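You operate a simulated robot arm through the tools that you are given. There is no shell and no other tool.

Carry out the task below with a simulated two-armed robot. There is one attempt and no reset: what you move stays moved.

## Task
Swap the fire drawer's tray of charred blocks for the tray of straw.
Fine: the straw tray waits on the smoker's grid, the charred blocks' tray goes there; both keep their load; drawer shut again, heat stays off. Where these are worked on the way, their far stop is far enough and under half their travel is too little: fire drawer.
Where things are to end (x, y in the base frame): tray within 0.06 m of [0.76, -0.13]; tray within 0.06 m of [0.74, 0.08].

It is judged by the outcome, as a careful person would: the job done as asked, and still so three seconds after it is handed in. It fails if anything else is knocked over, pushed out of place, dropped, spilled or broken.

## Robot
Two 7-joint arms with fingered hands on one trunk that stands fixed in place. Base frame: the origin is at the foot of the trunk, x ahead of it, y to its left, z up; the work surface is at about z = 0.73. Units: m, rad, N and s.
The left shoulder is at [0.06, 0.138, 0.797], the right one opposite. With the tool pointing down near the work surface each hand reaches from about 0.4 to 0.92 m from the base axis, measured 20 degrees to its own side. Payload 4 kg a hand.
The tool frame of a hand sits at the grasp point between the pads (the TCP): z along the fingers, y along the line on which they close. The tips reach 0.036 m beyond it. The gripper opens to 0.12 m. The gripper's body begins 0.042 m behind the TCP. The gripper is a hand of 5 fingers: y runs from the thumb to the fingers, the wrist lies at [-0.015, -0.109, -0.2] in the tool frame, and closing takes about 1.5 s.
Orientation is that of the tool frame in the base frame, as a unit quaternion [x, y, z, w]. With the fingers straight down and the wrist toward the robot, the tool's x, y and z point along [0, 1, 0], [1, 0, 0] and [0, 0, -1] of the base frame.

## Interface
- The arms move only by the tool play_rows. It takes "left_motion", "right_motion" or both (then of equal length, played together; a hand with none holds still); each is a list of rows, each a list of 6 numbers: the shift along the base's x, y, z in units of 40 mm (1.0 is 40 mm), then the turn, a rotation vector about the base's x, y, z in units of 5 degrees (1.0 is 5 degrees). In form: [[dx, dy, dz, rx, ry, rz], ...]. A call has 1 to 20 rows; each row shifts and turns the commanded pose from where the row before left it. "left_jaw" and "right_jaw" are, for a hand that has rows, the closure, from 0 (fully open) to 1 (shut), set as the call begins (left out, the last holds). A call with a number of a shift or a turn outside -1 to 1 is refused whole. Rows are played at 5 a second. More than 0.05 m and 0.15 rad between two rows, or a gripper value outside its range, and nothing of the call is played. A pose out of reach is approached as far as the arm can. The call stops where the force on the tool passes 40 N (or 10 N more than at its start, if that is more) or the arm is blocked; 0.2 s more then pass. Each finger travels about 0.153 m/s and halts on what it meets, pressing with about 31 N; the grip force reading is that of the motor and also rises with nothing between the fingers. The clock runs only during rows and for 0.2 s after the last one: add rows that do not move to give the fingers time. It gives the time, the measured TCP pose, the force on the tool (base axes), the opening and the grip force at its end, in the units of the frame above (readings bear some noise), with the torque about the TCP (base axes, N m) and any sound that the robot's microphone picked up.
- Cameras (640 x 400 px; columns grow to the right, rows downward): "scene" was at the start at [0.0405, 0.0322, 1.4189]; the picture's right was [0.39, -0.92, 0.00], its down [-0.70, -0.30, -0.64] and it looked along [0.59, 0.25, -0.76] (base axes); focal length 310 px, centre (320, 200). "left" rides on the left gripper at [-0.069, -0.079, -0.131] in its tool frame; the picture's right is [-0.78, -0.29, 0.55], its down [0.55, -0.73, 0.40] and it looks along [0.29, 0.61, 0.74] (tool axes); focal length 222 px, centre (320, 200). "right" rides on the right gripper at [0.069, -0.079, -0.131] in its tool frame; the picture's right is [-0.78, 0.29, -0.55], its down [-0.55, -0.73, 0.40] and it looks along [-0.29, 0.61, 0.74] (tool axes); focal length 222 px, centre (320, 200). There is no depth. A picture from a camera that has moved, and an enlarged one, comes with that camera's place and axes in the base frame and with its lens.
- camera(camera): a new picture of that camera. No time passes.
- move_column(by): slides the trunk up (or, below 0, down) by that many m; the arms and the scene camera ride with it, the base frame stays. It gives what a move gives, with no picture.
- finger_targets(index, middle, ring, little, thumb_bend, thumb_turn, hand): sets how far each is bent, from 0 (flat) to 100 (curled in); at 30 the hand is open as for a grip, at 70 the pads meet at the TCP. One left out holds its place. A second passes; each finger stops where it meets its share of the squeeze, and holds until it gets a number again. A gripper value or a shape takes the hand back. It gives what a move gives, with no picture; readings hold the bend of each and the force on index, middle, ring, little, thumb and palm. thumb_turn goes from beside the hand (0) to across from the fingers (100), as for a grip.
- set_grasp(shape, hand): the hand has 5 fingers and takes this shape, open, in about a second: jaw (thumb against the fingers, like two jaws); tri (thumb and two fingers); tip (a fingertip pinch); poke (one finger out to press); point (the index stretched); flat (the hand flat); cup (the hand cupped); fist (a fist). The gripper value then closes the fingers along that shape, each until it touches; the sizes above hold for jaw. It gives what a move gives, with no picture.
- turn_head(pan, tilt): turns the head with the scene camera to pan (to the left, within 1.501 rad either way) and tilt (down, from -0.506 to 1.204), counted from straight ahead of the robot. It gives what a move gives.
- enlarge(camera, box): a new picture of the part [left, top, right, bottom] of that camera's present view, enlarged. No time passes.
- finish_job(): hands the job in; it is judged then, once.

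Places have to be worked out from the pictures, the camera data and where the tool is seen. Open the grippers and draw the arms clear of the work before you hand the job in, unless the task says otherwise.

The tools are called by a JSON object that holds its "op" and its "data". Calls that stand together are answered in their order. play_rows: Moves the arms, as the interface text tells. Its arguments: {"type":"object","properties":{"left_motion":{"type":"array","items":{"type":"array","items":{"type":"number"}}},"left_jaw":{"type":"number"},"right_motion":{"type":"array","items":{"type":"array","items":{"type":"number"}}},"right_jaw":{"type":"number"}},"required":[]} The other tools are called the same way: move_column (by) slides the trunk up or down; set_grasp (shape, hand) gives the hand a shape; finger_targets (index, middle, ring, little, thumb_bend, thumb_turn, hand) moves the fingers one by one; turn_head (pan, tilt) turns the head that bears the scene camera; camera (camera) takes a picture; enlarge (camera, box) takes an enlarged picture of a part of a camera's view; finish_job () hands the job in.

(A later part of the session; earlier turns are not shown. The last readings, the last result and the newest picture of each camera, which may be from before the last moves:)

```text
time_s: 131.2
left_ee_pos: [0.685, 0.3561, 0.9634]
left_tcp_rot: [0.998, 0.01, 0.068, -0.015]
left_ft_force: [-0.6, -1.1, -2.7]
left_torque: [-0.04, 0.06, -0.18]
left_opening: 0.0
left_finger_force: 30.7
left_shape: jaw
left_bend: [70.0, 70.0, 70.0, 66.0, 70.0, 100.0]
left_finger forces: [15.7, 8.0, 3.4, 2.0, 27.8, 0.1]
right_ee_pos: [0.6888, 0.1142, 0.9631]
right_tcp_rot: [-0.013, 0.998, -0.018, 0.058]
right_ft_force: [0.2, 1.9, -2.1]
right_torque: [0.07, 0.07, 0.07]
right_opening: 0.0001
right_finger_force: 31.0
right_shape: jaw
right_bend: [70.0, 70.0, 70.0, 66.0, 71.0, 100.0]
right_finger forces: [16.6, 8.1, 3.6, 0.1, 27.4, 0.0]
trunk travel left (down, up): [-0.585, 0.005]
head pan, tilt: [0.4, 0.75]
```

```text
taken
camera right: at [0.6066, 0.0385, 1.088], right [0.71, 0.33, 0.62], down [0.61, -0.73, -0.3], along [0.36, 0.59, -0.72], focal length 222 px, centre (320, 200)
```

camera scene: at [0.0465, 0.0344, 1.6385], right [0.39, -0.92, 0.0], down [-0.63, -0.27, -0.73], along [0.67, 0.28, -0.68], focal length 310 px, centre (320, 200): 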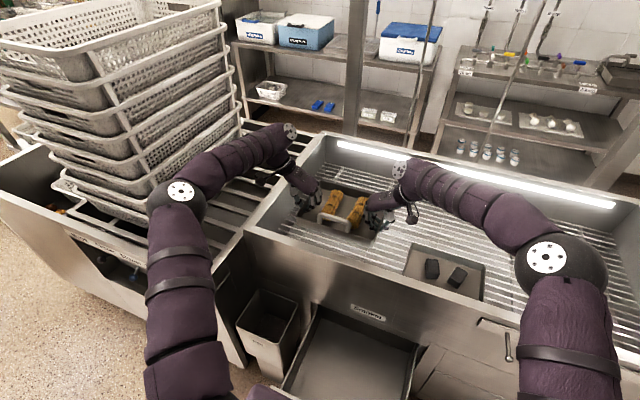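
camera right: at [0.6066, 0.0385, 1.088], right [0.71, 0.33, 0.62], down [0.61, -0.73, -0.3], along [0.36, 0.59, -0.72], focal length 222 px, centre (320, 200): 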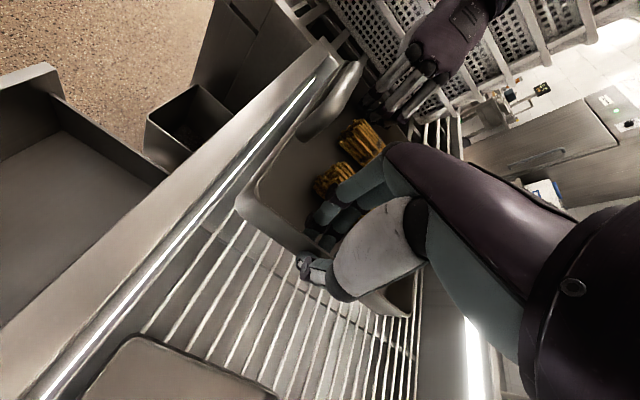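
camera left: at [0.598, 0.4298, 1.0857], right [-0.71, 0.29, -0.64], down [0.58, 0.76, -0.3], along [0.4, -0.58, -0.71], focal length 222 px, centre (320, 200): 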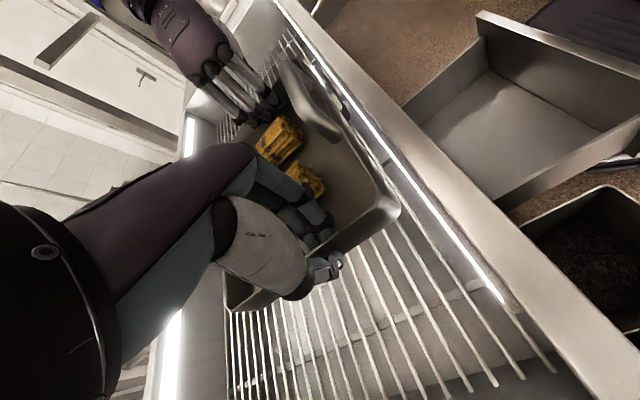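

The tray is above the rim at z≈0.96, level. I'll begin carrying it back and right toward the drawer.

{"op": "play_rows", "data": {"left_motion": [[-0.2, -0.11, 0.05, 0, 0, 0], [-0.35, -0.19, 0.05, 0, 0, 0], [-0.45, -0.25, 0.05, 0, 0, 0], [-0.45, -0.25, 0.05, 0, 0, 0], [-0.45, -0.25, 0, 0, 0, 0], [-0.25, -0.14, 0, 0, 0, 0]], "right_motion": [[-0.2, -0.11, 0.05, 0, 0, 0], [-0.35, -0.19, 0.05, 0, 0, 0], [-0.45, -0.25, 0.05, 0, 0, 0], [-0.45, -0.25, 0.05, 0, 0, 0], [-0.45, -0.25, 0, 0, 0, 0], [-0.25, -0.14, 0, 0, 0, 0]]}}

{"op": "camera", "data": {"camera": "scene"}}

{"op": "camera", "data": {"camera": "left"}}

```text
time_s: 132.6
left_ee_pos: [0.5968, 0.3083, 0.9713]
left_tcp_rot: [0.998, 0.01, 0.068, -0.014]
left_ft_force: [0.1, -2.0, -2.7]
left_torque: [-0.01, 0.07, -0.16]
left_opening: 0.0
left_finger_force: 30.9
left_shape: jaw
left_bend: [70.0, 70.0, 70.0, 66.0, 70.0, 100.0]
left_finger forces: [15.8, 8.1, 3.3, 2.0, 27.8, 0.1]
right_ee_pos: [0.603, 0.0653, 0.9714]
right_tcp_rot: [-0.012, 0.998, -0.018, 0.058]
right_ft_force: [-0.6, 0.6, -1.9]
right_torque: [0.08, 0.07, 0.08]
right_opening: 0.0
right_finger_force: 30.9
right_shape: jaw
right_bend: [70.0, 70.0, 70.0, 66.0, 71.0, 100.0]
right_finger forces: [16.5, 8.2, 4.0, 0.0, 27.5, 0.0]
trunk travel left (down, up): [-0.585, 0.005]
head pan, tilt: [0.4, 0.75]
```

```text
taken
camera scene: at [0.0462, 0.0342, 1.6385], right [0.39, -0.92, 0.0], down [-0.63, -0.27, -0.73], along [0.67, 0.28, -0.68], focal length 310 px, centre (320, 200)
```

scene: 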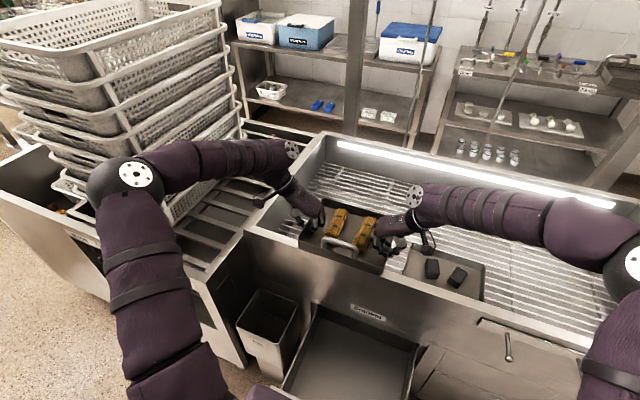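

```text
taken
camera left: at [0.5115, 0.3818, 1.0941], right [-0.71, 0.29, -0.64], down [0.58, 0.76, -0.3], along [0.4, -0.58, -0.71], focal length 222 px, centre (320, 200)
```

left: 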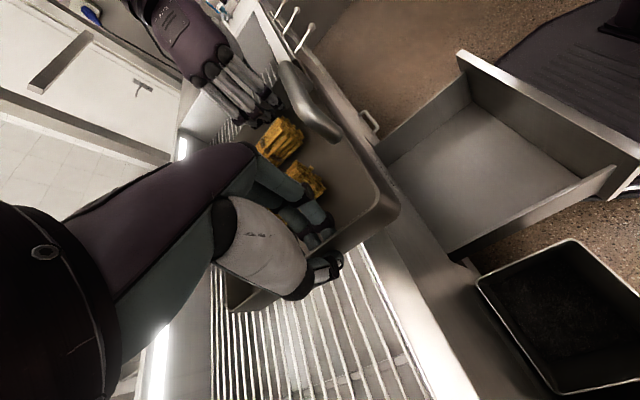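

Holding well. To keep enough distance between wrists and shoulders for the low work, I'll raise the arms 70 mm and then lower the trunk 60 mm.

{"op": "play_rows", "data": {"left_motion": [[-0.1, 0, 0.3, 0, 0, 0], [-0.1, 0, 0.45, 0, 0, 0], [-0.1, 0, 0.45, 0, 0, 0], [-0.1, 0, 0.4, 0, 0, 0], [0, 0, 0.2, 0, 0, 0]], "right_motion": [[-0.1, 0, 0.3, 0, 0, 0], [-0.1, 0, 0.45, 0, 0, 0], [-0.1, 0, 0.45, 0, 0, 0], [-0.1, 0, 0.4, 0, 0, 0], [0, 0, 0.2, 0, 0, 0]]}}

{"op": "move_column", "data": {"by": -0.06}}

{"op": "camera", "data": {"camera": "scene"}}

```text
time_s: 133.8
left_ee_pos: [0.5807, 0.3074, 1.043]
left_tcp_rot: [0.998, 0.009, 0.068, -0.015]
left_ft_force: [-0.5, -1.4, -2.5]
left_torque: [-0.04, 0.02, -0.15]
left_opening: 0.0
left_finger_force: 30.7
left_shape: jaw
left_bend: [70.0, 70.0, 70.0, 66.0, 70.0, 100.0]
left_finger forces: [15.9, 7.9, 3.5, 1.8, 28.0, 0.0]
right_ee_pos: [0.5868, 0.0661, 1.0443]
right_tcp_rot: [-0.013, 0.998, -0.017, 0.058]
right_ft_force: [-0.6, 1.1, -3.1]
right_torque: [0.09, 0.07, 0.13]
right_opening: 0.0
right_finger_force: 31.1
right_shape: jaw
right_bend: [70.0, 70.0, 70.0, 66.0, 71.0, 100.0]
right_finger forces: [16.3, 8.1, 4.1, 0.1, 27.7, 0.1]
trunk travel left (down, up): [-0.585, 0.005]
head pan, tilt: [0.4, 0.75]
```

```text
time_s: 134.8
left_ee_pos: [0.5823, 0.3072, 0.9818]
left_tcp_rot: [0.997, 0.01, 0.068, -0.016]
left_ft_force: [0.6, -2.1, -2.4]
left_torque: [-0.03, 0.08, -0.18]
left_opening: 0.0
left_finger_force: 30.4
left_shape: jaw
left_bend: [70.0, 70.0, 70.0, 66.0, 70.0, 100.0]
left_finger forces: [16.1, 8.1, 3.5, 2.1, 27.7, 0.1]
right_ee_pos: [0.5868, 0.0661, 0.9836]
right_tcp_rot: [-0.012, 0.998, -0.017, 0.059]
right_ft_force: [0.0, 1.7, -1.8]
right_torque: [0.09, 0.05, 0.1]
right_opening: 0.0
right_finger_force: 31.2
right_shape: jaw
right_bend: [70.0, 70.0, 70.0, 66.0, 71.0, 100.0]
right_finger forces: [16.8, 8.3, 4.0, 0.0, 27.4, 0.1]
trunk travel left (down, up): [-0.525, 0.065]
head pan, tilt: [0.4, 0.75]
```

```text
taken
camera scene: at [0.0461, 0.0343, 1.5786], right [0.39, -0.92, 0.0], down [-0.63, -0.27, -0.73], along [0.67, 0.28, -0.68], focal length 310 px, centre (320, 200)
```

scene: 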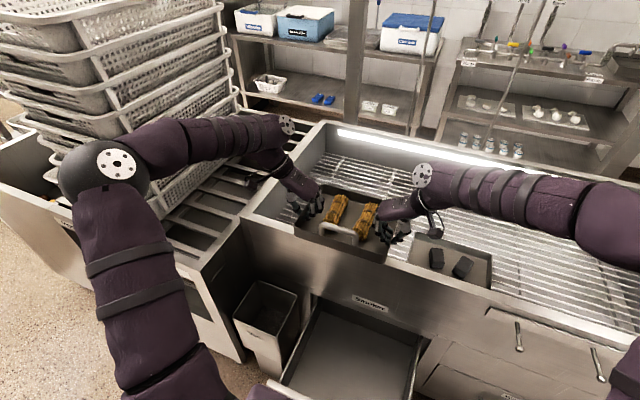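

Good. I'll carry on toward the drawer in two stages.

{"op": "play_rows", "data": {"left_motion": [[-0.25, -0.15, 0, 0, 0, 0], [-0.45, -0.27, 0, 0, 0, 0], [-0.55, -0.33, 0, 0, 0, 0], [-0.55, -0.33, 0, 0, 0, 0], [-0.55, -0.33, 0, 0, 0, 0], [-0.3, -0.18, 0, 0, 0, 0]], "right_motion": [[-0.25, -0.15, 0, 0, 0, 0], [-0.45, -0.27, 0, 0, 0, 0], [-0.55, -0.33, 0, 0, 0, 0], [-0.55, -0.33, 0, 0, 0, 0], [-0.55, -0.33, 0, 0, 0, 0], [-0.3, -0.18, 0, 0, 0, 0]]}}

{"op": "camera", "data": {"camera": "scene"}}

```text
time_s: 136.2
left_ee_pos: [0.4765, 0.2443, 0.9825]
left_tcp_rot: [0.997, 0.009, 0.069, -0.015]
left_ft_force: [-0.7, -2.9, -2.2]
left_torque: [-0.07, 0.04, -0.24]
left_opening: 0.0001
left_finger_force: 31.2
left_shape: jaw
left_bend: [70.0, 70.0, 70.0, 66.0, 70.0, 100.0]
left_finger forces: [16.0, 8.5, 4.1, 2.7, 27.4, 0.1]
right_ee_pos: [0.481, 0.0017, 0.9838]
right_tcp_rot: [-0.013, 0.998, -0.018, 0.06]
right_ft_force: [-0.2, 3.1, -1.9]
right_torque: [0.1, 0.07, 0.11]
right_opening: 0.0001
right_finger_force: 31.0
right_shape: jaw
right_bend: [70.0, 70.0, 70.0, 66.0, 71.0, 100.0]
right_finger forces: [17.5, 8.5, 3.9, 0.0, 26.6, 0.0]
trunk travel left (down, up): [-0.525, 0.065]
head pan, tilt: [0.4, 0.75]
```

```text
taken
camera scene: at [0.046, 0.0341, 1.5785], right [0.39, -0.92, 0.0], down [-0.63, -0.27, -0.73], along [0.67, 0.28, -0.68], focal length 310 px, centre (320, 200)
```

scene: 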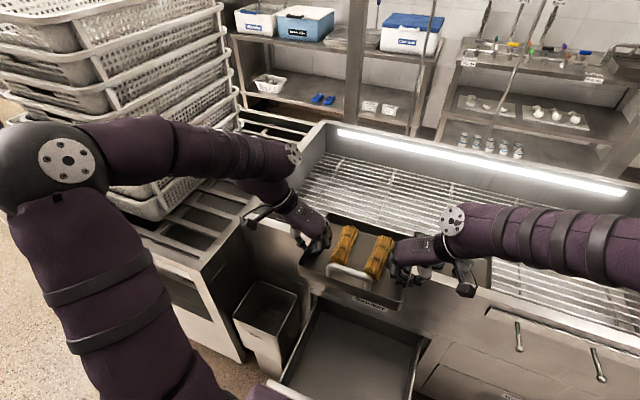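

Still steady. I'll finish the approach to over the drawer's middle.

{"op": "play_rows", "data": {"left_motion": [[-0.25, -0.15, 0, 0, 0, 0], [-0.45, -0.27, 0, 0, 0, 0], [-0.45, -0.27, 0, 0, 0, 0], [-0.4, -0.24, 0, 0, 0, 0], [-0.2, -0.13, 0, 0, 0, 0]], "right_motion": [[-0.25, -0.15, 0, 0, 0, 0], [-0.45, -0.27, 0, 0, 0, 0], [-0.45, -0.27, 0, 0, 0, 0], [-0.4, -0.24, 0, 0, 0, 0], [-0.2, -0.13, 0, 0, 0, 0]]}}

{"op": "turn_head", "data": {"pan": 0.15, "tilt": 1.0}}

{"op": "camera", "data": {"camera": "scene"}}

{"op": "camera", "data": {"camera": "left"}}

{"op": "camera", "data": {"camera": "right"}}

```text
time_s: 137.4
left_ee_pos: [0.4059, 0.2018, 0.9822]
left_tcp_rot: [0.997, 0.01, 0.069, -0.015]
left_ft_force: [-0.3, -2.8, -2.7]
left_torque: [-0.05, 0.06, -0.18]
left_opening: 0.0003
left_finger_force: 31.1
left_shape: jaw
left_bend: [70.0, 70.0, 70.0, 66.0, 71.0, 100.0]
left_finger forces: [16.4, 8.4, 3.7, 2.0, 27.1, 0.0]
right_ee_pos: [0.4112, -0.0419, 0.9851]
right_tcp_rot: [-0.012, 0.998, -0.018, 0.059]
right_ft_force: [-0.4, 1.5, -2.1]
right_torque: [0.1, 0.04, 0.11]
right_opening: 0.0
right_finger_force: 31.2
right_shape: jaw
right_bend: [70.0, 70.0, 70.0, 66.0, 71.0, 100.0]
right_finger forces: [17.1, 8.5, 4.4, 0.1, 26.8, 0.1]
trunk travel left (down, up): [-0.525, 0.065]
head pan, tilt: [0.4, 0.75]
```

```text
time_s: 138.2
left_ee_pos: [0.4053, 0.2018, 0.982]
left_tcp_rot: [0.998, 0.009, 0.068, -0.015]
left_ft_force: [0.1, -4.4, -2.2]
left_torque: [-0.09, 0.07, -0.19]
left_opening: 0.0001
left_finger_force: 31.4
left_shape: jaw
left_bend: [70.0, 70.0, 70.0, 66.0, 71.0, 100.0]
left_finger forces: [16.4, 8.5, 3.8, 2.0, 27.0, 0.1]
right_ee_pos: [0.4111, -0.0403, 0.985]
right_tcp_rot: [-0.012, 0.998, -0.017, 0.059]
right_ft_force: [0.4, 1.9, -1.8]
right_torque: [0.14, 0.06, 0.12]
right_opening: 0.0
right_finger_force: 30.8
right_shape: jaw
right_bend: [70.0, 70.0, 70.0, 66.0, 71.0, 100.0]
right_finger forces: [17.2, 8.7, 4.3, 0.0, 26.7, 0.0]
trunk travel left (down, up): [-0.525, 0.065]
head pan, tilt: [0.15, 1.0]
```

```text
taken
camera scene: at [0.0387, 0.0124, 1.5594], right [0.15, -0.99, 0.0], down [-0.83, -0.13, -0.54], along [0.53, 0.08, -0.84], focal length 310 px, centre (320, 200)
```

scene: 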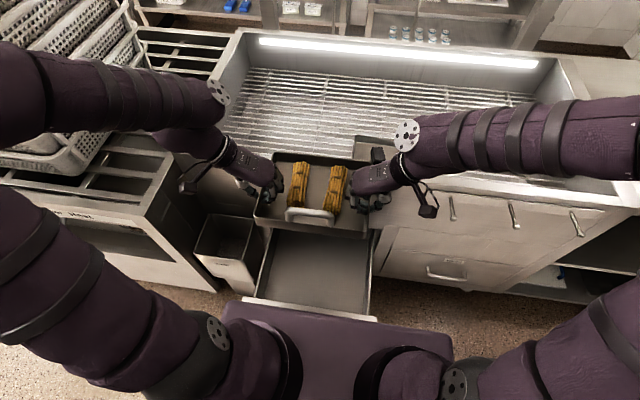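

```text
taken
camera left: at [0.3195, 0.2756, 1.1053], right [-0.71, 0.29, -0.64], down [0.58, 0.76, -0.3], along [0.4, -0.59, -0.71], focal length 222 px, centre (320, 200)
```

left: 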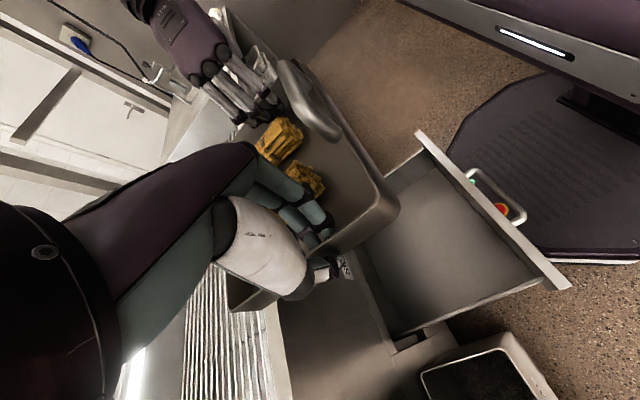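

```text
taken
camera right: at [0.3286, -0.116, 1.1085], right [0.71, 0.33, 0.62], down [0.61, -0.73, -0.3], along [0.36, 0.6, -0.72], focal length 222 px, centre (320, 200)
```

right: 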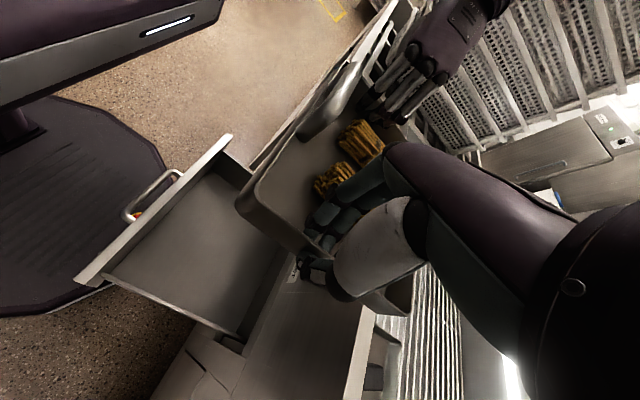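

The tray is centred over the drawer (about (0.434, 0.077)), clear of the smoker face and panel. I'll lower the arms 20 mm for margin, then descend with the trunk.

{"op": "play_rows", "data": {"left_motion": [[0, 0, -0.25, 0, 0, 0], [0, 0, -0.25, 0, 0, 0]], "right_motion": [[0, 0, -0.27, 0, 0, 0], [0, 0, -0.27, 0, 0, 0]]}}

{"op": "move_column", "data": {"by": -0.25}}

{"op": "camera", "data": {"camera": "scene"}}

{"op": "camera", "data": {"camera": "left"}}

```text
time_s: 138.8
left_ee_pos: [0.407, 0.2019, 0.9623]
left_tcp_rot: [0.998, 0.009, 0.068, -0.014]
left_ft_force: [-0.2, -2.7, -2.5]
left_torque: [-0.06, 0.07, -0.21]
left_opening: 0.0003
left_finger_force: 30.9
left_shape: jaw
left_bend: [70.0, 70.0, 70.0, 66.0, 70.0, 100.0]
left_finger forces: [15.9, 8.3, 3.8, 2.5, 27.5, 0.0]
right_ee_pos: [0.411, -0.0395, 0.9608]
right_tcp_rot: [-0.013, 0.998, -0.018, 0.058]
right_ft_force: [-0.1, 2.6, -2.5]
right_torque: [0.11, 0.05, 0.11]
right_opening: 0.0
right_finger_force: 31.1
right_shape: jaw
right_bend: [70.0, 70.0, 70.0, 66.0, 71.0, 100.0]
right_finger forces: [17.5, 8.4, 4.0, 0.0, 27.0, 0.1]
trunk travel left (down, up): [-0.525, 0.065]
head pan, tilt: [0.15, 1.0]
```

```text
time_s: 141.4
left_ee_pos: [0.4055, 0.2019, 0.7129]
left_tcp_rot: [0.997, 0.009, 0.069, -0.014]
left_ft_force: [-0.2, -2.7, -2.6]
left_torque: [-0.03, 0.03, -0.24]
left_opening: 0.0001
left_finger_force: 31.1
left_shape: jaw
left_bend: [70.0, 70.0, 70.0, 66.0, 70.0, 100.0]
left_finger forces: [15.7, 8.2, 3.9, 2.3, 27.4, 0.0]
right_ee_pos: [0.4114, -0.0406, 0.7129]
right_tcp_rot: [-0.012, 0.998, -0.018, 0.059]
right_ft_force: [0.7, 1.9, -2.4]
right_torque: [0.12, 0.08, 0.12]
right_opening: 0.0001
right_finger_force: 30.8
right_shape: jaw
right_bend: [70.0, 70.0, 70.0, 66.0, 71.0, 100.0]
right_finger forces: [17.0, 8.3, 3.8, 0.0, 27.1, 0.0]
trunk travel left (down, up): [-0.275, 0.315]
head pan, tilt: [0.15, 1.0]
```

```text
taken
camera scene: at [0.0386, 0.0124, 1.3095], right [0.15, -0.99, 0.0], down [-0.83, -0.13, -0.54], along [0.53, 0.08, -0.84], focal length 310 px, centre (320, 200)
```

scene: 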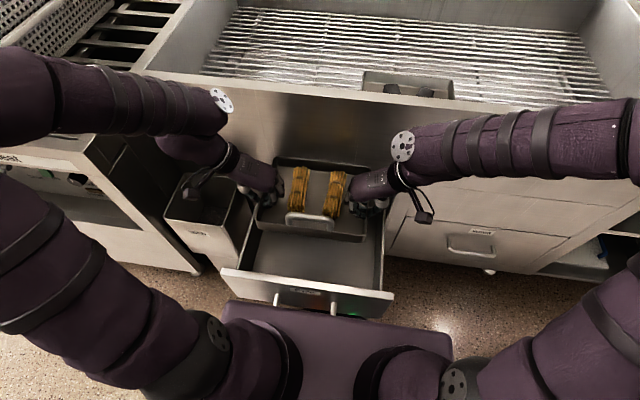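

```text
taken
camera left: at [0.3197, 0.2759, 0.8358], right [-0.71, 0.29, -0.64], down [0.58, 0.76, -0.3], along [0.4, -0.59, -0.71], focal length 222 px, centre (320, 200)
```

left: 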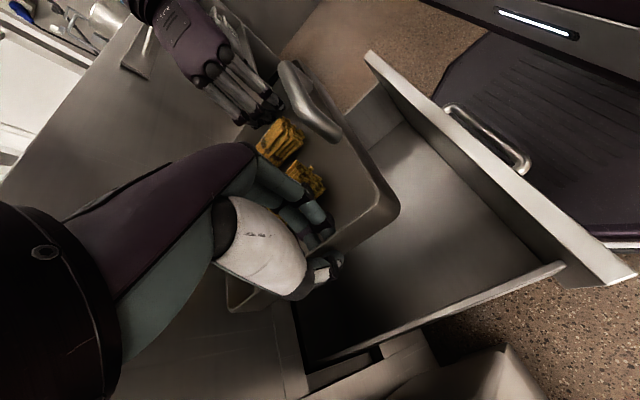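

Well aligned above the drawer. I'll go on down in stages.

{"op": "move_column", "data": {"by": -0.15}}

{"op": "camera", "data": {"camera": "scene"}}

{"op": "camera", "data": {"camera": "left"}}

{"op": "camera", "data": {"camera": "right"}}

```text
time_s: 143.1
left_ee_pos: [0.4056, 0.2012, 0.5631]
left_tcp_rot: [0.997, 0.01, 0.069, -0.015]
left_ft_force: [-0.1, -1.1, -1.7]
left_torque: [-0.01, 0.12, -0.24]
left_opening: 0.0001
left_finger_force: 31.5
left_shape: jaw
left_bend: [70.0, 70.0, 70.0, 66.0, 70.0, 100.0]
left_finger forces: [15.8, 8.3, 3.8, 2.2, 27.7, 0.1]
right_ee_pos: [0.4109, -0.0402, 0.5626]
right_tcp_rot: [-0.013, 0.998, -0.017, 0.059]
right_ft_force: [0.1, 1.9, -2.5]
right_torque: [0.1, 0.04, 0.07]
right_opening: 0.0
right_finger_force: 30.7
right_shape: jaw
right_bend: [70.0, 70.0, 70.0, 66.0, 71.0, 100.0]
right_finger forces: [17.1, 8.2, 3.8, 0.0, 27.3, 0.0]
trunk travel left (down, up): [-0.125, 0.465]
head pan, tilt: [0.15, 1.0]
```

```text
taken
camera scene: at [0.0386, 0.0124, 1.1595], right [0.15, -0.99, 0.0], down [-0.83, -0.13, -0.54], along [0.53, 0.08, -0.84], focal length 310 px, centre (320, 200)
```

scene: 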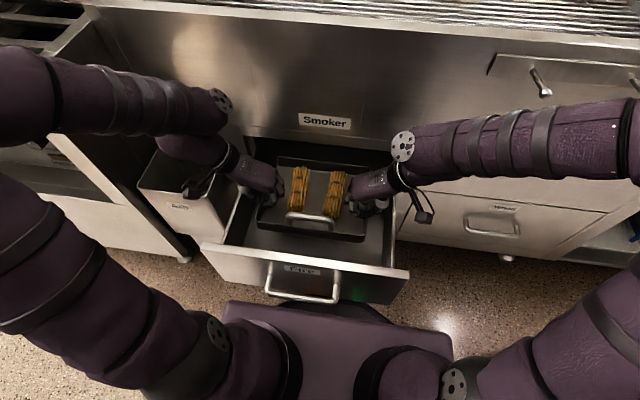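

```text
taken
camera left: at [0.3197, 0.2758, 0.6859], right [-0.71, 0.29, -0.64], down [0.58, 0.76, -0.3], along [0.4, -0.59, -0.71], focal length 222 px, centre (320, 200)
```

left: 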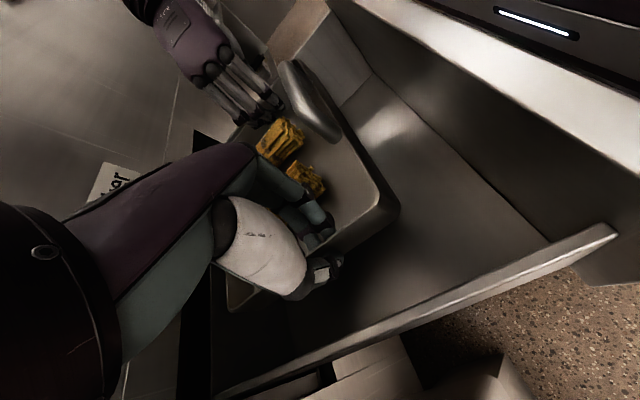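

```text
taken
camera right: at [0.3284, -0.1156, 0.6867], right [0.71, 0.33, 0.62], down [0.61, -0.73, -0.3], along [0.36, 0.59, -0.72], focal length 222 px, centre (320, 200)
```

right: 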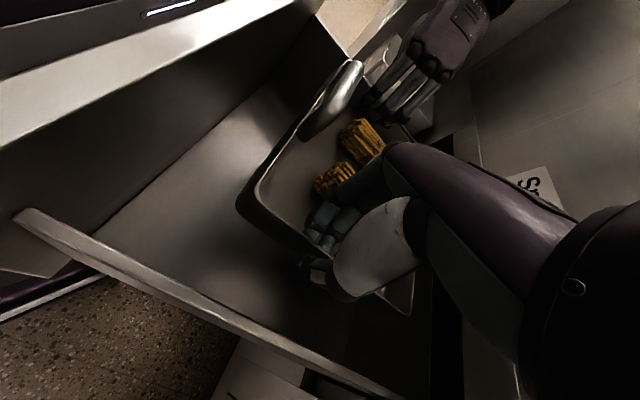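

The tray is inside the drawer walls with good margins. I'll lower 85 mm more and then feel for the floor.

{"op": "move_column", "data": {"by": -0.085}}

{"op": "move_column", "data": {"by": -0.01}}

```text
time_s: 144.3
left_ee_pos: [0.4056, 0.2001, 0.4776]
left_tcp_rot: [0.997, 0.009, 0.069, -0.015]
left_ft_force: [0.1, -2.7, -3.3]
left_torque: [-0.04, 0.1, -0.18]
left_opening: 0.0
left_finger_force: 31.5
left_shape: jaw
left_bend: [70.0, 70.0, 70.0, 66.0, 70.0, 100.0]
left_finger forces: [15.7, 8.1, 3.8, 2.1, 27.6, 0.0]
right_ee_pos: [0.4116, -0.0401, 0.4787]
right_tcp_rot: [-0.012, 0.998, -0.017, 0.058]
right_ft_force: [0.6, 2.0, -3.3]
right_torque: [0.12, 0.04, 0.1]
right_opening: 0.0003
right_finger_force: 31.4
right_shape: jaw
right_bend: [70.0, 70.0, 70.0, 66.0, 71.0, 100.0]
right_finger forces: [17.2, 8.1, 3.8, 0.0, 27.3, 0.0]
trunk travel left (down, up): [-0.04, 0.55]
head pan, tilt: [0.15, 1.0]
```

```text
time_s: 144.9
left_ee_pos: [0.406, 0.2021, 0.4682]
left_tcp_rot: [0.998, 0.009, 0.069, -0.015]
left_ft_force: [-0.7, -3.1, -2.3]
left_torque: [-0.03, 0.11, -0.2]
left_opening: 0.0
left_finger_force: 31.3
left_shape: jaw
left_bend: [70.0, 70.0, 70.0, 66.0, 70.0, 100.0]
left_finger forces: [15.8, 8.2, 3.9, 2.3, 27.5, 0.0]
right_ee_pos: [0.4108, -0.0413, 0.4668]
right_tcp_rot: [-0.012, 0.998, -0.018, 0.059]
right_ft_force: [-0.2, 2.5, -2.3]
right_torque: [0.08, 0.08, 0.1]
right_opening: 0.0
right_finger_force: 31.4
right_shape: jaw
right_bend: [70.0, 70.0, 70.0, 66.0, 71.0, 100.0]
right_finger forces: [17.1, 8.3, 3.8, 0.1, 27.1, 0.0]
trunk travel left (down, up): [-0.03, 0.56]
head pan, tilt: [0.15, 1.0]
```

No touch at z≈0.468 yet. I'll keep lowering in 5 mm steps.

{"op": "move_column", "data": {"by": -0.006}}

{"op": "move_column", "data": {"by": -0.005}}

```text
time_s: 145.5
left_ee_pos: [0.4049, 0.2021, 0.4607]
left_tcp_rot: [0.997, 0.01, 0.068, -0.015]
left_ft_force: [-0.1, -2.6, -3.5]
left_torque: [-0.07, 0.05, -0.21]
left_opening: 0.0
left_finger_force: 31.2
left_shape: jaw
left_bend: [70.0, 70.0, 70.0, 66.0, 70.0, 100.0]
left_finger forces: [15.7, 8.2, 3.8, 2.2, 27.6, 0.0]
right_ee_pos: [0.4107, -0.0407, 0.4618]
right_tcp_rot: [-0.012, 0.998, -0.019, 0.059]
right_ft_force: [1.2, 2.0, -2.0]
right_torque: [0.15, 0.04, 0.15]
right_opening: 0.0001
right_finger_force: 31.5
right_shape: jaw
right_bend: [70.0, 70.0, 70.0, 66.0, 71.0, 100.0]
right_finger forces: [17.1, 8.3, 3.8, 0.0, 27.0, 0.1]
trunk travel left (down, up): [-0.024, 0.566]
head pan, tilt: [0.15, 1.0]
```

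```text
time_s: 146.0
left_ee_pos: [0.4061, 0.2014, 0.4572]
left_tcp_rot: [0.997, 0.01, 0.07, -0.015]
left_ft_force: [0.5, -2.0, -3.0]
left_torque: [-0.05, -0.13, -0.23]
left_opening: 0.0002
left_finger_force: 30.8
left_shape: jaw
left_bend: [70.0, 70.0, 70.0, 68.0, 70.0, 100.0]
left_finger forces: [15.1, 8.3, 4.3, 3.9, 27.1, 0.1]
right_ee_pos: [0.4104, -0.0409, 0.4575]
right_tcp_rot: [-0.013, 0.998, -0.017, 0.06]
right_ft_force: [0.2, 2.2, -0.2]
right_torque: [0.11, -0.01, 0.14]
right_opening: 0.0
right_finger_force: 31.3
right_shape: jaw
right_bend: [70.0, 70.0, 70.0, 66.0, 71.0, 100.0]
right_finger forces: [16.5, 8.5, 4.8, 0.0, 27.6, 0.0]
trunk travel left (down, up): [-0.019, 0.571]
head pan, tilt: [0.15, 1.0]
```

The far edge has just touched (torque about y changed sign). I'll lower a few millimetres more so the whole tray rests.

{"op": "move_column", "data": {"by": -0.004}}

{"op": "enlarge", "data": {"camera": "right", "box": [200, 60, 440, 300]}}

{"op": "enlarge", "data": {"camera": "scene", "box": [210, 110, 430, 270]}}

```text
time_s: 146.5
left_ee_pos: [0.4062, 0.2018, 0.4535]
left_tcp_rot: [0.997, 0.01, 0.07, -0.015]
left_ft_force: [-0.4, -0.8, 4.3]
left_torque: [-0.04, -0.23, -0.2]
left_opening: 0.0
left_finger_force: 31.4
left_shape: jaw
left_bend: [70.0, 70.0, 70.0, 68.0, 70.0, 100.0]
left_finger forces: [15.2, 8.4, 4.4, 4.8, 28.6, 0.0]
right_ee_pos: [0.4103, -0.0396, 0.4541]
right_tcp_rot: [-0.013, 0.998, -0.016, 0.061]
right_ft_force: [-2.1, 0.4, 20.4]
right_torque: [-0.03, -0.07, 0.14]
right_opening: 0.0001
right_finger_force: 30.6
right_shape: jaw
right_bend: [70.0, 70.0, 70.0, 66.0, 71.0, 100.0]
right_finger forces: [18.4, 9.9, 4.4, 0.5, 32.3, 0.1]
trunk travel left (down, up): [-0.015, 0.575]
head pan, tilt: [0.15, 1.0]
```

```text
1.67 times, centred on (320, 180) of right
camera zoom: at [0.3283, -0.1153, 0.5782], right [0.71, 0.33, 0.63], down [0.61, -0.73, -0.3], along [0.36, 0.6, -0.72], focal length 370 px, centre (320, 233)
```

zoom: 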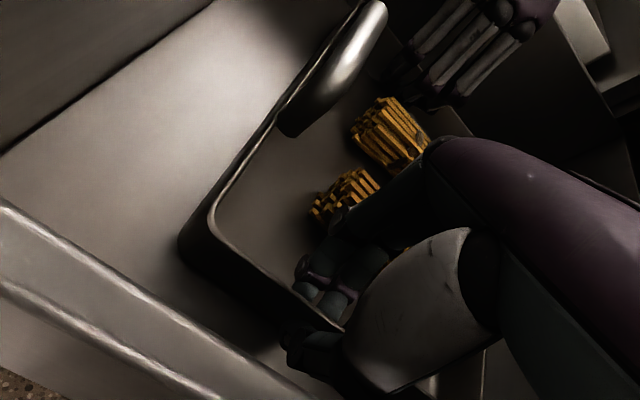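

```text
2.50 times, centred on (320, 190) of scene
camera zoom: at [0.0374, 0.0123, 1.0499], right [0.15, -0.99, 0.0], down [-0.83, -0.13, -0.54], along [0.54, 0.08, -0.84], focal length 776 px, centre (320, 225)
```

zoom: 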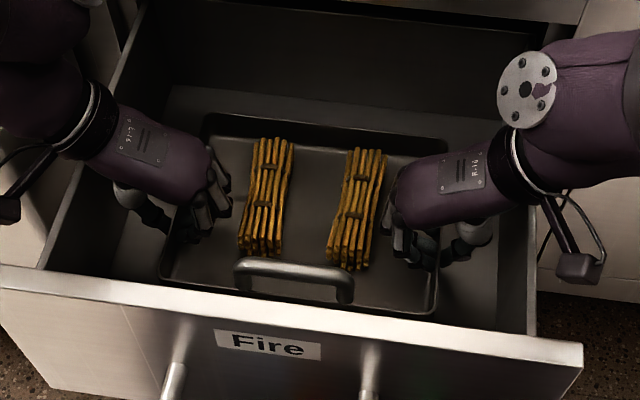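

The tray is resting on the drawer floor. I'll open both hands together, moderately, to stay clear of the walls and bundles.

{"op": "play_rows", "data": {"left_motion": [[0, 0, 0, 0, 0, 0], [0, 0, 0, 0, 0, 0], [0, 0, 0, 0, 0, 0], [0, 0, 0, 0, 0, 0]], "right_motion": [[0, 0, 0, 0, 0, 0], [0, 0, 0, 0, 0, 0], [0, 0, 0, 0, 0, 0], [0, 0, 0, 0, 0, 0]], "left_jaw": 0.56, "right_jaw": 0.56}}

{"op": "enlarge", "data": {"camera": "scene", "box": [210, 110, 430, 270]}}

{"op": "camera", "data": {"camera": "left"}}

{"op": "camera", "data": {"camera": "right"}}

```text
time_s: 147.5
left_ee_pos: [0.406, 0.2012, 0.4521]
left_tcp_rot: [0.997, 0.009, 0.069, -0.015]
left_ft_force: [-0.1, 0.5, -0.5]
left_torque: [0.0, 0.01, 0.01]
left_opening: 0.0528
left_finger_force: 0.1
left_shape: jaw
left_bend: [45.0, 48.0, 47.0, 70.0, 62.0, 100.0]
left_finger forces: [0.0, 0.0, 0.0, 0.0, 0.0, 0.0]
right_ee_pos: [0.4105, -0.0397, 0.4525]
right_tcp_rot: [-0.011, 0.998, -0.018, 0.059]
right_ft_force: [0.1, 1.0, 0.1]
right_torque: [0.0, 0.01, -0.03]
right_opening: 0.0526
right_finger_force: 0.0
right_shape: jaw
right_bend: [45.0, 48.0, 47.0, 70.0, 62.0, 100.0]
right_finger forces: [0.1, 0.1, 0.0, 0.1, 0.1, 0.1]
trunk travel left (down, up): [-0.015, 0.575]
head pan, tilt: [0.15, 1.0]
```

```text
2.50 times, centred on (320, 190) of scene
camera zoom: at [0.0384, 0.0123, 1.0494], right [0.15, -0.99, 0.0], down [-0.83, -0.13, -0.54], along [0.53, 0.08, -0.84], focal length 776 px, centre (320, 225)
```

zoom: 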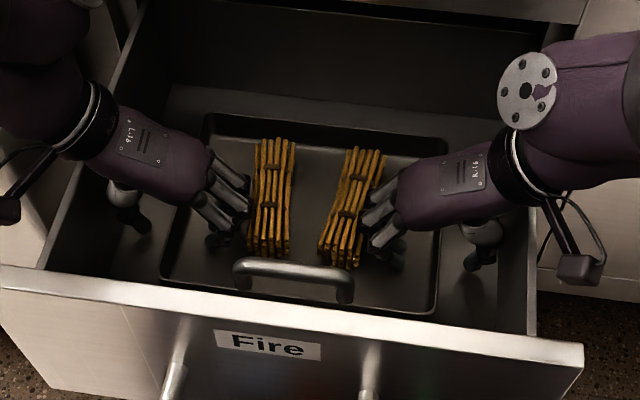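

```text
taken
camera left: at [0.3196, 0.2758, 0.5758], right [-0.71, 0.29, -0.64], down [0.58, 0.76, -0.3], along [0.4, -0.59, -0.71], focal length 222 px, centre (320, 200)
```

left: 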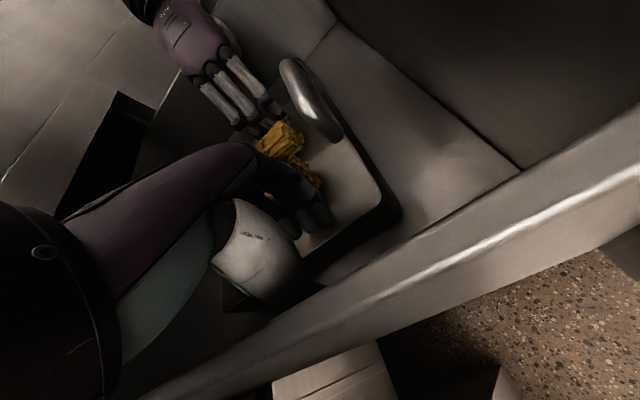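

```text
taken
camera right: at [0.3283, -0.1157, 0.5766], right [0.71, 0.33, 0.62], down [0.61, -0.73, -0.3], along [0.36, 0.59, -0.72], focal length 222 px, centre (320, 200)
```

right: 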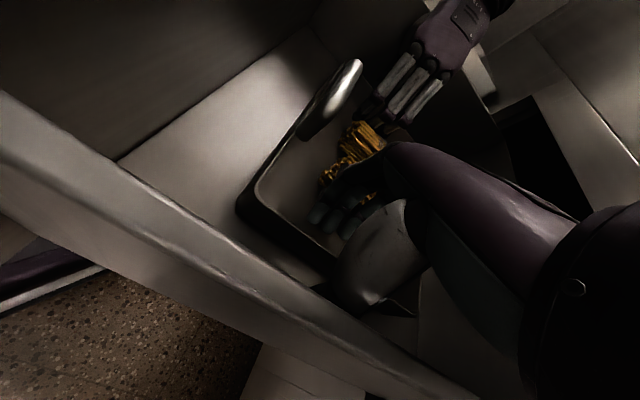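

Both hands are open and the bundles are still in the tray. I'll raise the hands straight up with the trunk and check nothing comes along.

{"op": "move_column", "data": {"by": 0.04}}

{"op": "enlarge", "data": {"camera": "scene", "box": [210, 110, 430, 270]}}

{"op": "move_column", "data": {"by": 0.14}}

{"op": "camera", "data": {"camera": "scene"}}

{"op": "camera", "data": {"camera": "left"}}

{"op": "camera", "data": {"camera": "right"}}

```text
time_s: 148.4
left_ee_pos: [0.4049, 0.2016, 0.4935]
left_tcp_rot: [0.997, 0.009, 0.069, -0.015]
left_ft_force: [-0.1, -0.3, 0.1]
left_torque: [0.01, -0.01, 0.0]
left_opening: 0.0525
left_finger_force: 0.1
left_shape: jaw
left_bend: [45.0, 48.0, 47.0, 70.0, 62.0, 100.0]
left_finger forces: [0.1, 0.0, 0.0, 0.1, 0.0, 0.0]
right_ee_pos: [0.4111, -0.0398, 0.4926]
right_tcp_rot: [-0.013, 0.998, -0.018, 0.058]
right_ft_force: [0.8, -0.5, 0.4]
right_torque: [-0.02, -0.02, -0.01]
right_opening: 0.0526
right_finger_force: 0.1
right_shape: jaw
right_bend: [45.0, 48.0, 47.0, 70.0, 62.0, 100.0]
right_finger forces: [0.0, 0.1, 0.0, 0.0, 0.1, 0.0]
trunk travel left (down, up): [-0.055, 0.535]
head pan, tilt: [0.15, 1.0]
```

```text
2.50 times, centred on (320, 190) of scene
camera zoom: at [0.0384, 0.0123, 1.0894], right [0.15, -0.99, 0.0], down [-0.83, -0.13, -0.54], along [0.53, 0.08, -0.84], focal length 776 px, centre (320, 225)
```

zoom: 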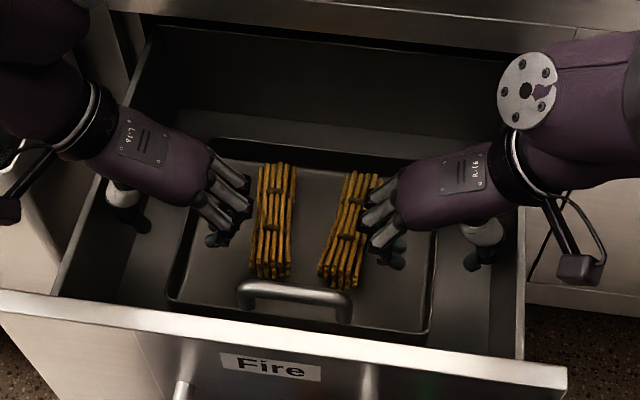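

```text
time_s: 150.0
left_ee_pos: [0.4049, 0.2014, 0.6329]
left_tcp_rot: [0.997, 0.009, 0.069, -0.016]
left_ft_force: [-0.4, 1.0, -0.2]
left_torque: [0.01, 0.0, 0.0]
left_opening: 0.0526
left_finger_force: 0.0
left_shape: jaw
left_bend: [45.0, 48.0, 47.0, 70.0, 62.0, 100.0]
left_finger forces: [0.0, 0.0, 0.1, 0.0, 0.1, 0.0]
right_ee_pos: [0.4113, -0.0399, 0.6322]
right_tcp_rot: [-0.013, 0.998, -0.018, 0.058]
right_ft_force: [0.5, -1.0, -0.1]
right_torque: [0.0, -0.06, 0.0]
right_opening: 0.0528
right_finger_force: 0.1
right_shape: jaw
right_bend: [45.0, 48.0, 47.0, 70.0, 62.0, 100.0]
right_finger forces: [0.1, 0.1, 0.0, 0.0, 0.0, 0.1]
trunk travel left (down, up): [-0.195, 0.395]
head pan, tilt: [0.15, 1.0]
```

```text
taken
camera scene: at [0.0384, 0.0123, 1.2294], right [0.15, -0.99, 0.0], down [-0.83, -0.13, -0.54], along [0.53, 0.08, -0.84], focal length 310 px, centre (320, 200)
```

scene: 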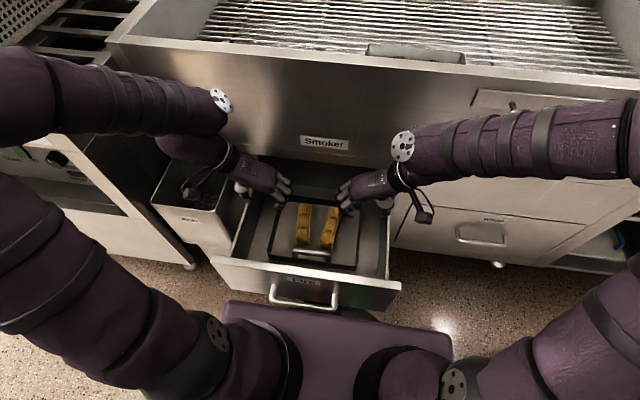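

```text
taken
camera left: at [0.3196, 0.2759, 0.7558], right [-0.71, 0.29, -0.64], down [0.58, 0.76, -0.3], along [0.4, -0.59, -0.71], focal length 222 px, centre (320, 200)
```

left: 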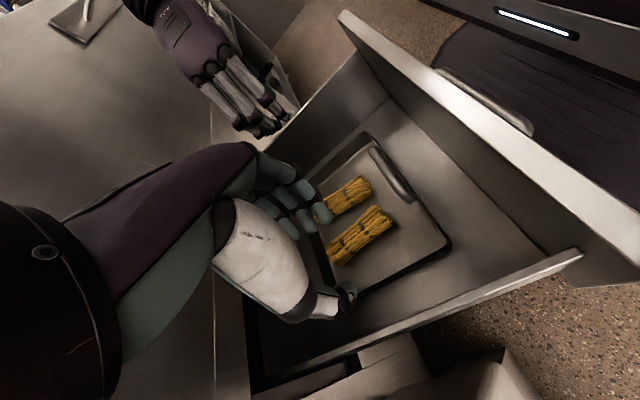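

```text
taken
camera right: at [0.3284, -0.1157, 0.7566], right [0.71, 0.33, 0.62], down [0.61, -0.73, -0.3], along [0.36, 0.59, -0.72], focal length 222 px, centre (320, 200)
```

right: 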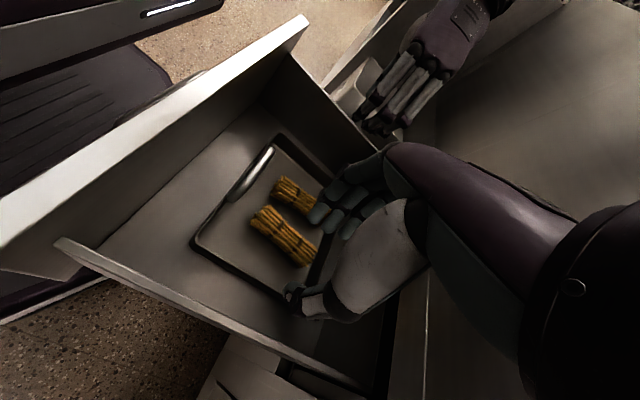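

The straw tray stands in the drawer at about (0.445, 0.08) with both bundles aboard. Next I'll move the left hand aside and up, and swing the right hand's wrist back behind the tool to work the drawer front.

{"op": "play_rows", "data": {"left_motion": [[0, 0, 0.6, 0, 0, 0], [0, 0.2, 0.8, 0, 0, 0], [0, 0.5, 0.7, 0, 0, 0], [0, 0.7, 0.6, 0, 0, 0], [0, 0.7, 0.5, 0, 0, 0], [0, 0.7, 0.4, 0, 0, 0], [0, 0.6, 0, 0, 0, 0], [0, 0.4, 0, 0, 0, 0], [0, 0, 0, 0, 0, 0], [0, 0, 0, 0, 0, 0], [0, 0, 0, 0, 0, 0], [0, 0, 0, 0, 0, 0], [0, 0, 0, 0, 0, 0], [0, 0, 0, 0, 0, 0], [0, 0, 0, 0, 0, 0], [0, 0, 0, 0, 0, 0], [0, 0, 0, 0, 0, 0], [0, 0, 0, 0, 0, 0]], "right_motion": [[0, 0, 0.6, 0, 0, 0], [0, 0, 0.6, 0, 0, -1], [0, 0.1, 0.6, 0, 0, -1], [0, 0.2, 0.6, 0, 0, -1], [0, 0.25, 0.6, 0, 0, -1], [0, 0.25, 0.6, 0, 0, -1], [0, 0.25, 0.6, 0, 0, -1], [-0.1, 0.25, 0.5, 0, 0, -1], [-0.1, 0.25, 0.3, 0, 0, -1], [-0.1, 0.25, 0, 0, 0, -1], [-0.1, 0.25, 0, 0, 0, -1], [-0.15, 0.25, 0, 0, 0, -1], [-0.15, 0.25, 0, 0, 0, -1], [-0.15, 0.25, 0, 0, 0, -1], [-0.15, 0.25, 0, 0, 0, -1], [-0.15, 0.25, 0, 0, 0, -1], [-0.15, 0.25, 0, 0, 0, -1], [-0.15, 0.25, 0, 0, 0, -1]]}}

{"op": "camera", "data": {"camera": "scene"}}

{"op": "camera", "data": {"camera": "left"}}

```text
time_s: 153.8
left_ee_pos: [0.4069, 0.3545, 0.7759]
left_tcp_rot: [0.997, 0.009, 0.069, -0.014]
left_ft_force: [-0.2, -0.3, 0.5]
left_torque: [0.0, 0.03, 0.01]
left_opening: 0.0528
left_finger_force: 0.1
left_shape: jaw
left_bend: [45.0, 48.0, 47.0, 70.0, 62.0, 100.0]
left_finger forces: [0.0, 0.0, 0.1, 0.1, 0.0, 0.0]
right_ee_pos: [0.3526, 0.1111, 0.8326]
right_tcp_rot: [0.666, 0.743, -0.053, 0.032]
right_ft_force: [0.9, -0.3, -0.6]
right_torque: [0.0, 0.0, 0.01]
right_opening: 0.0527
right_finger_force: 0.1
right_shape: jaw
right_bend: [45.0, 48.0, 47.0, 70.0, 62.0, 100.0]
right_finger forces: [0.1, 0.0, 0.1, 0.0, 0.1, 0.1]
trunk travel left (down, up): [-0.195, 0.395]
head pan, tilt: [0.15, 1.0]
```

```text
taken
camera scene: at [0.0383, 0.0124, 1.2294], right [0.15, -0.99, 0.0], down [-0.83, -0.13, -0.54], along [0.53, 0.08, -0.84], focal length 310 px, centre (320, 200)
```

scene: 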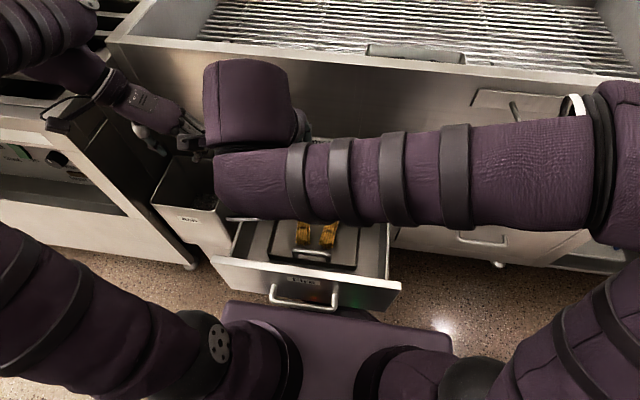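

```text
taken
camera left: at [0.3206, 0.4278, 0.8996], right [-0.71, 0.29, -0.64], down [0.58, 0.76, -0.3], along [0.4, -0.59, -0.71], focal length 222 px, centre (320, 200)
```

left: 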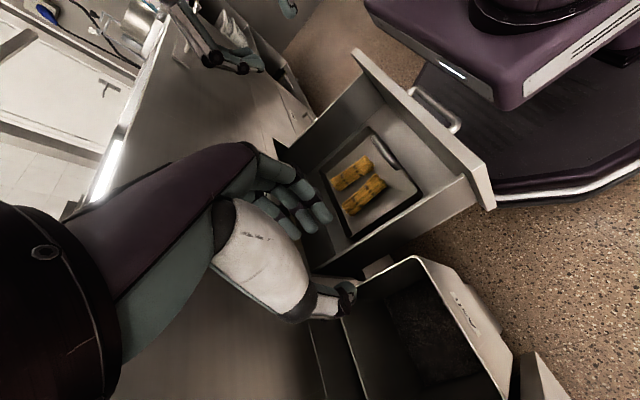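

I'll raise the left hand a bit more for safety, square the right hand up, and position it above the panel's top edge.

{"op": "play_rows", "data": {"left_motion": [[0, 0, 0.75, 0, 0, 0], [0, 0, 0.75, 0, 0, 0], [0, 0, 0.75, 0, 0, 0], [0, 0, 0.75, 0, 0, 0]], "right_motion": [[-0.35, 0.24, 0, 0.35, -0.3, -0.3], [-0.35, 0.24, 0, 0.35, -0.3, -0.3], [-0.35, 0.24, 0, 0.35, -0.3, -0.3], [-0.35, 0.24, 0, 0.35, -0.3, -0.3]]}}

{"op": "finger_targets", "data": {"hand": "right", "index": 50, "middle": 50, "ring": 50, "little": 50, "thumb_bend": 48, "thumb_turn": 97}}

{"op": "move_column", "data": {"by": -0.16}}

{"op": "camera", "data": {"camera": "scene"}}

{"op": "camera", "data": {"camera": "left"}}

{"op": "camera", "data": {"camera": "right"}}

```text
time_s: 154.8
left_ee_pos: [0.4053, 0.354, 0.898]
left_tcp_rot: [0.997, 0.009, 0.069, -0.015]
left_ft_force: [0.5, 0.9, 0.4]
left_torque: [0.0, 0.02, -0.03]
left_opening: 0.0524
left_finger_force: 0.0
left_shape: jaw
left_bend: [45.0, 48.0, 47.0, 70.0, 62.0, 100.0]
left_finger forces: [0.0, 0.0, 0.0, 0.0, 0.0, 0.1]
right_ee_pos: [0.2971, 0.1498, 0.8319]
right_tcp_rot: [0.707, 0.707, 0.026, 0.027]
right_ft_force: [-0.3, -0.5, 0.0]
right_torque: [0.0, -0.01, 0.03]
right_opening: 0.0525
right_finger_force: 0.1
right_shape: jaw
right_bend: [45.0, 48.0, 47.0, 70.0, 62.0, 100.0]
right_finger forces: [0.1, 0.0, 0.0, 0.0, 0.0, 0.0]
trunk travel left (down, up): [-0.195, 0.395]
head pan, tilt: [0.15, 1.0]
```

```text
time_s: 155.8
left_ee_pos: [0.4057, 0.3535, 0.897]
left_tcp_rot: [0.997, 0.008, 0.069, -0.015]
left_ft_force: [-0.4, 0.0, -0.6]
left_torque: [-0.03, 0.0, 0.01]
left_opening: 0.0524
left_finger_force: 0.0
left_shape: jaw
left_bend: [45.0, 48.0, 47.0, 70.0, 62.0, 100.0]
left_finger forces: [0.1, 0.1, 0.0, 0.0, 0.0, 0.1]
right_ee_pos: [0.2961, 0.1501, 0.8316]
right_tcp_rot: [0.706, 0.707, 0.026, 0.026]
right_ft_force: [0.8, -0.1, -0.1]
right_torque: [-0.01, -0.01, 0.03]
right_opening: 0.063
right_finger_force: 0.1
right_shape: fingers
right_bend: [50.0, 50.0, 50.0, 50.0, 48.0, 97.0]
right_finger forces: [0.1, 0.0, 0.0, 0.0, 0.0, 0.0]
trunk travel left (down, up): [-0.195, 0.395]
head pan, tilt: [0.15, 1.0]
```

```text
time_s: 157.7
left_ee_pos: [0.4065, 0.3538, 0.7372]
left_tcp_rot: [0.998, 0.008, 0.068, -0.014]
left_ft_force: [-0.3, 0.7, -0.5]
left_torque: [-0.01, 0.0, 0.03]
left_opening: 0.0529
left_finger_force: 0.0
left_shape: jaw
left_bend: [45.0, 48.0, 47.0, 70.0, 62.0, 100.0]
left_finger forces: [0.0, 0.0, 0.0, 0.1, 0.1, 0.0]
right_ee_pos: [0.2964, 0.1509, 0.6718]
right_tcp_rot: [0.706, 0.707, 0.026, 0.028]
right_ft_force: [0.1, 0.2, -0.4]
right_torque: [0.02, -0.01, -0.02]
right_opening: 0.063
right_finger_force: 0.0
right_shape: fingers
right_bend: [50.0, 50.0, 50.0, 50.0, 48.0, 97.0]
right_finger forces: [0.0, 0.1, 0.0, 0.1, 0.1, 0.0]
trunk travel left (down, up): [-0.035, 0.555]
head pan, tilt: [0.15, 1.0]
```

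```text
taken
camera scene: at [0.0383, 0.0124, 1.0695], right [0.15, -0.99, 0.0], down [-0.83, -0.13, -0.54], along [0.53, 0.08, -0.84], focal length 310 px, centre (320, 200)
```

scene: 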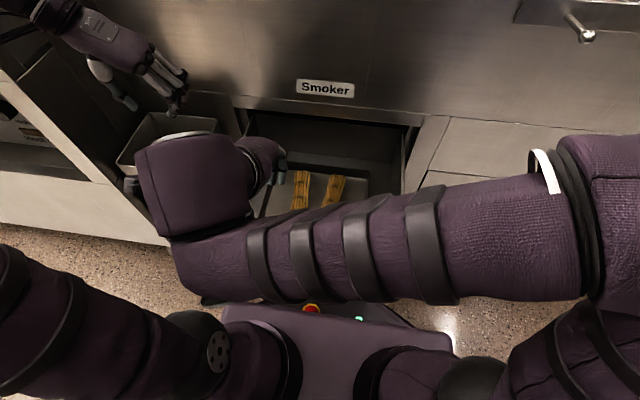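

```text
taken
camera left: at [0.3193, 0.4274, 0.8596], right [-0.71, 0.29, -0.64], down [0.58, 0.76, -0.3], along [0.4, -0.59, -0.71], focal length 222 px, centre (320, 200)
```

left: 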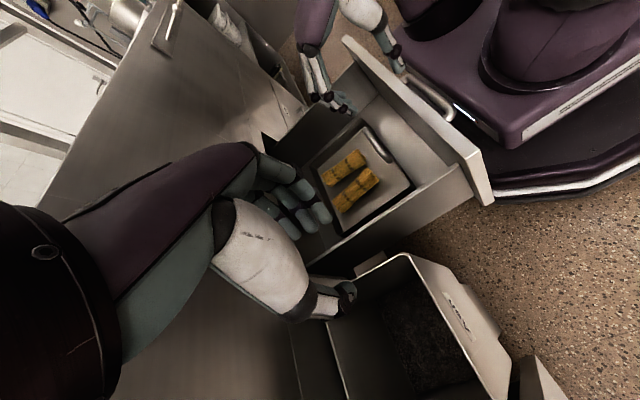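

```text
taken
camera right: at [0.2077, 0.2205, 0.7963], right [0.25, -0.78, 0.57], down [-0.7, -0.55, -0.45], along [0.67, -0.29, -0.69], focal length 222 px, centre (320, 200)
```

right: 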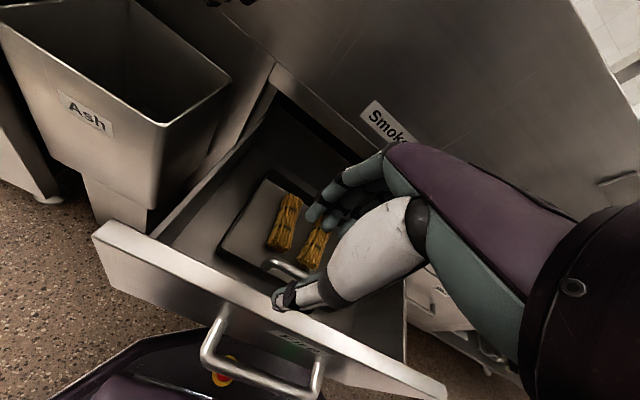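

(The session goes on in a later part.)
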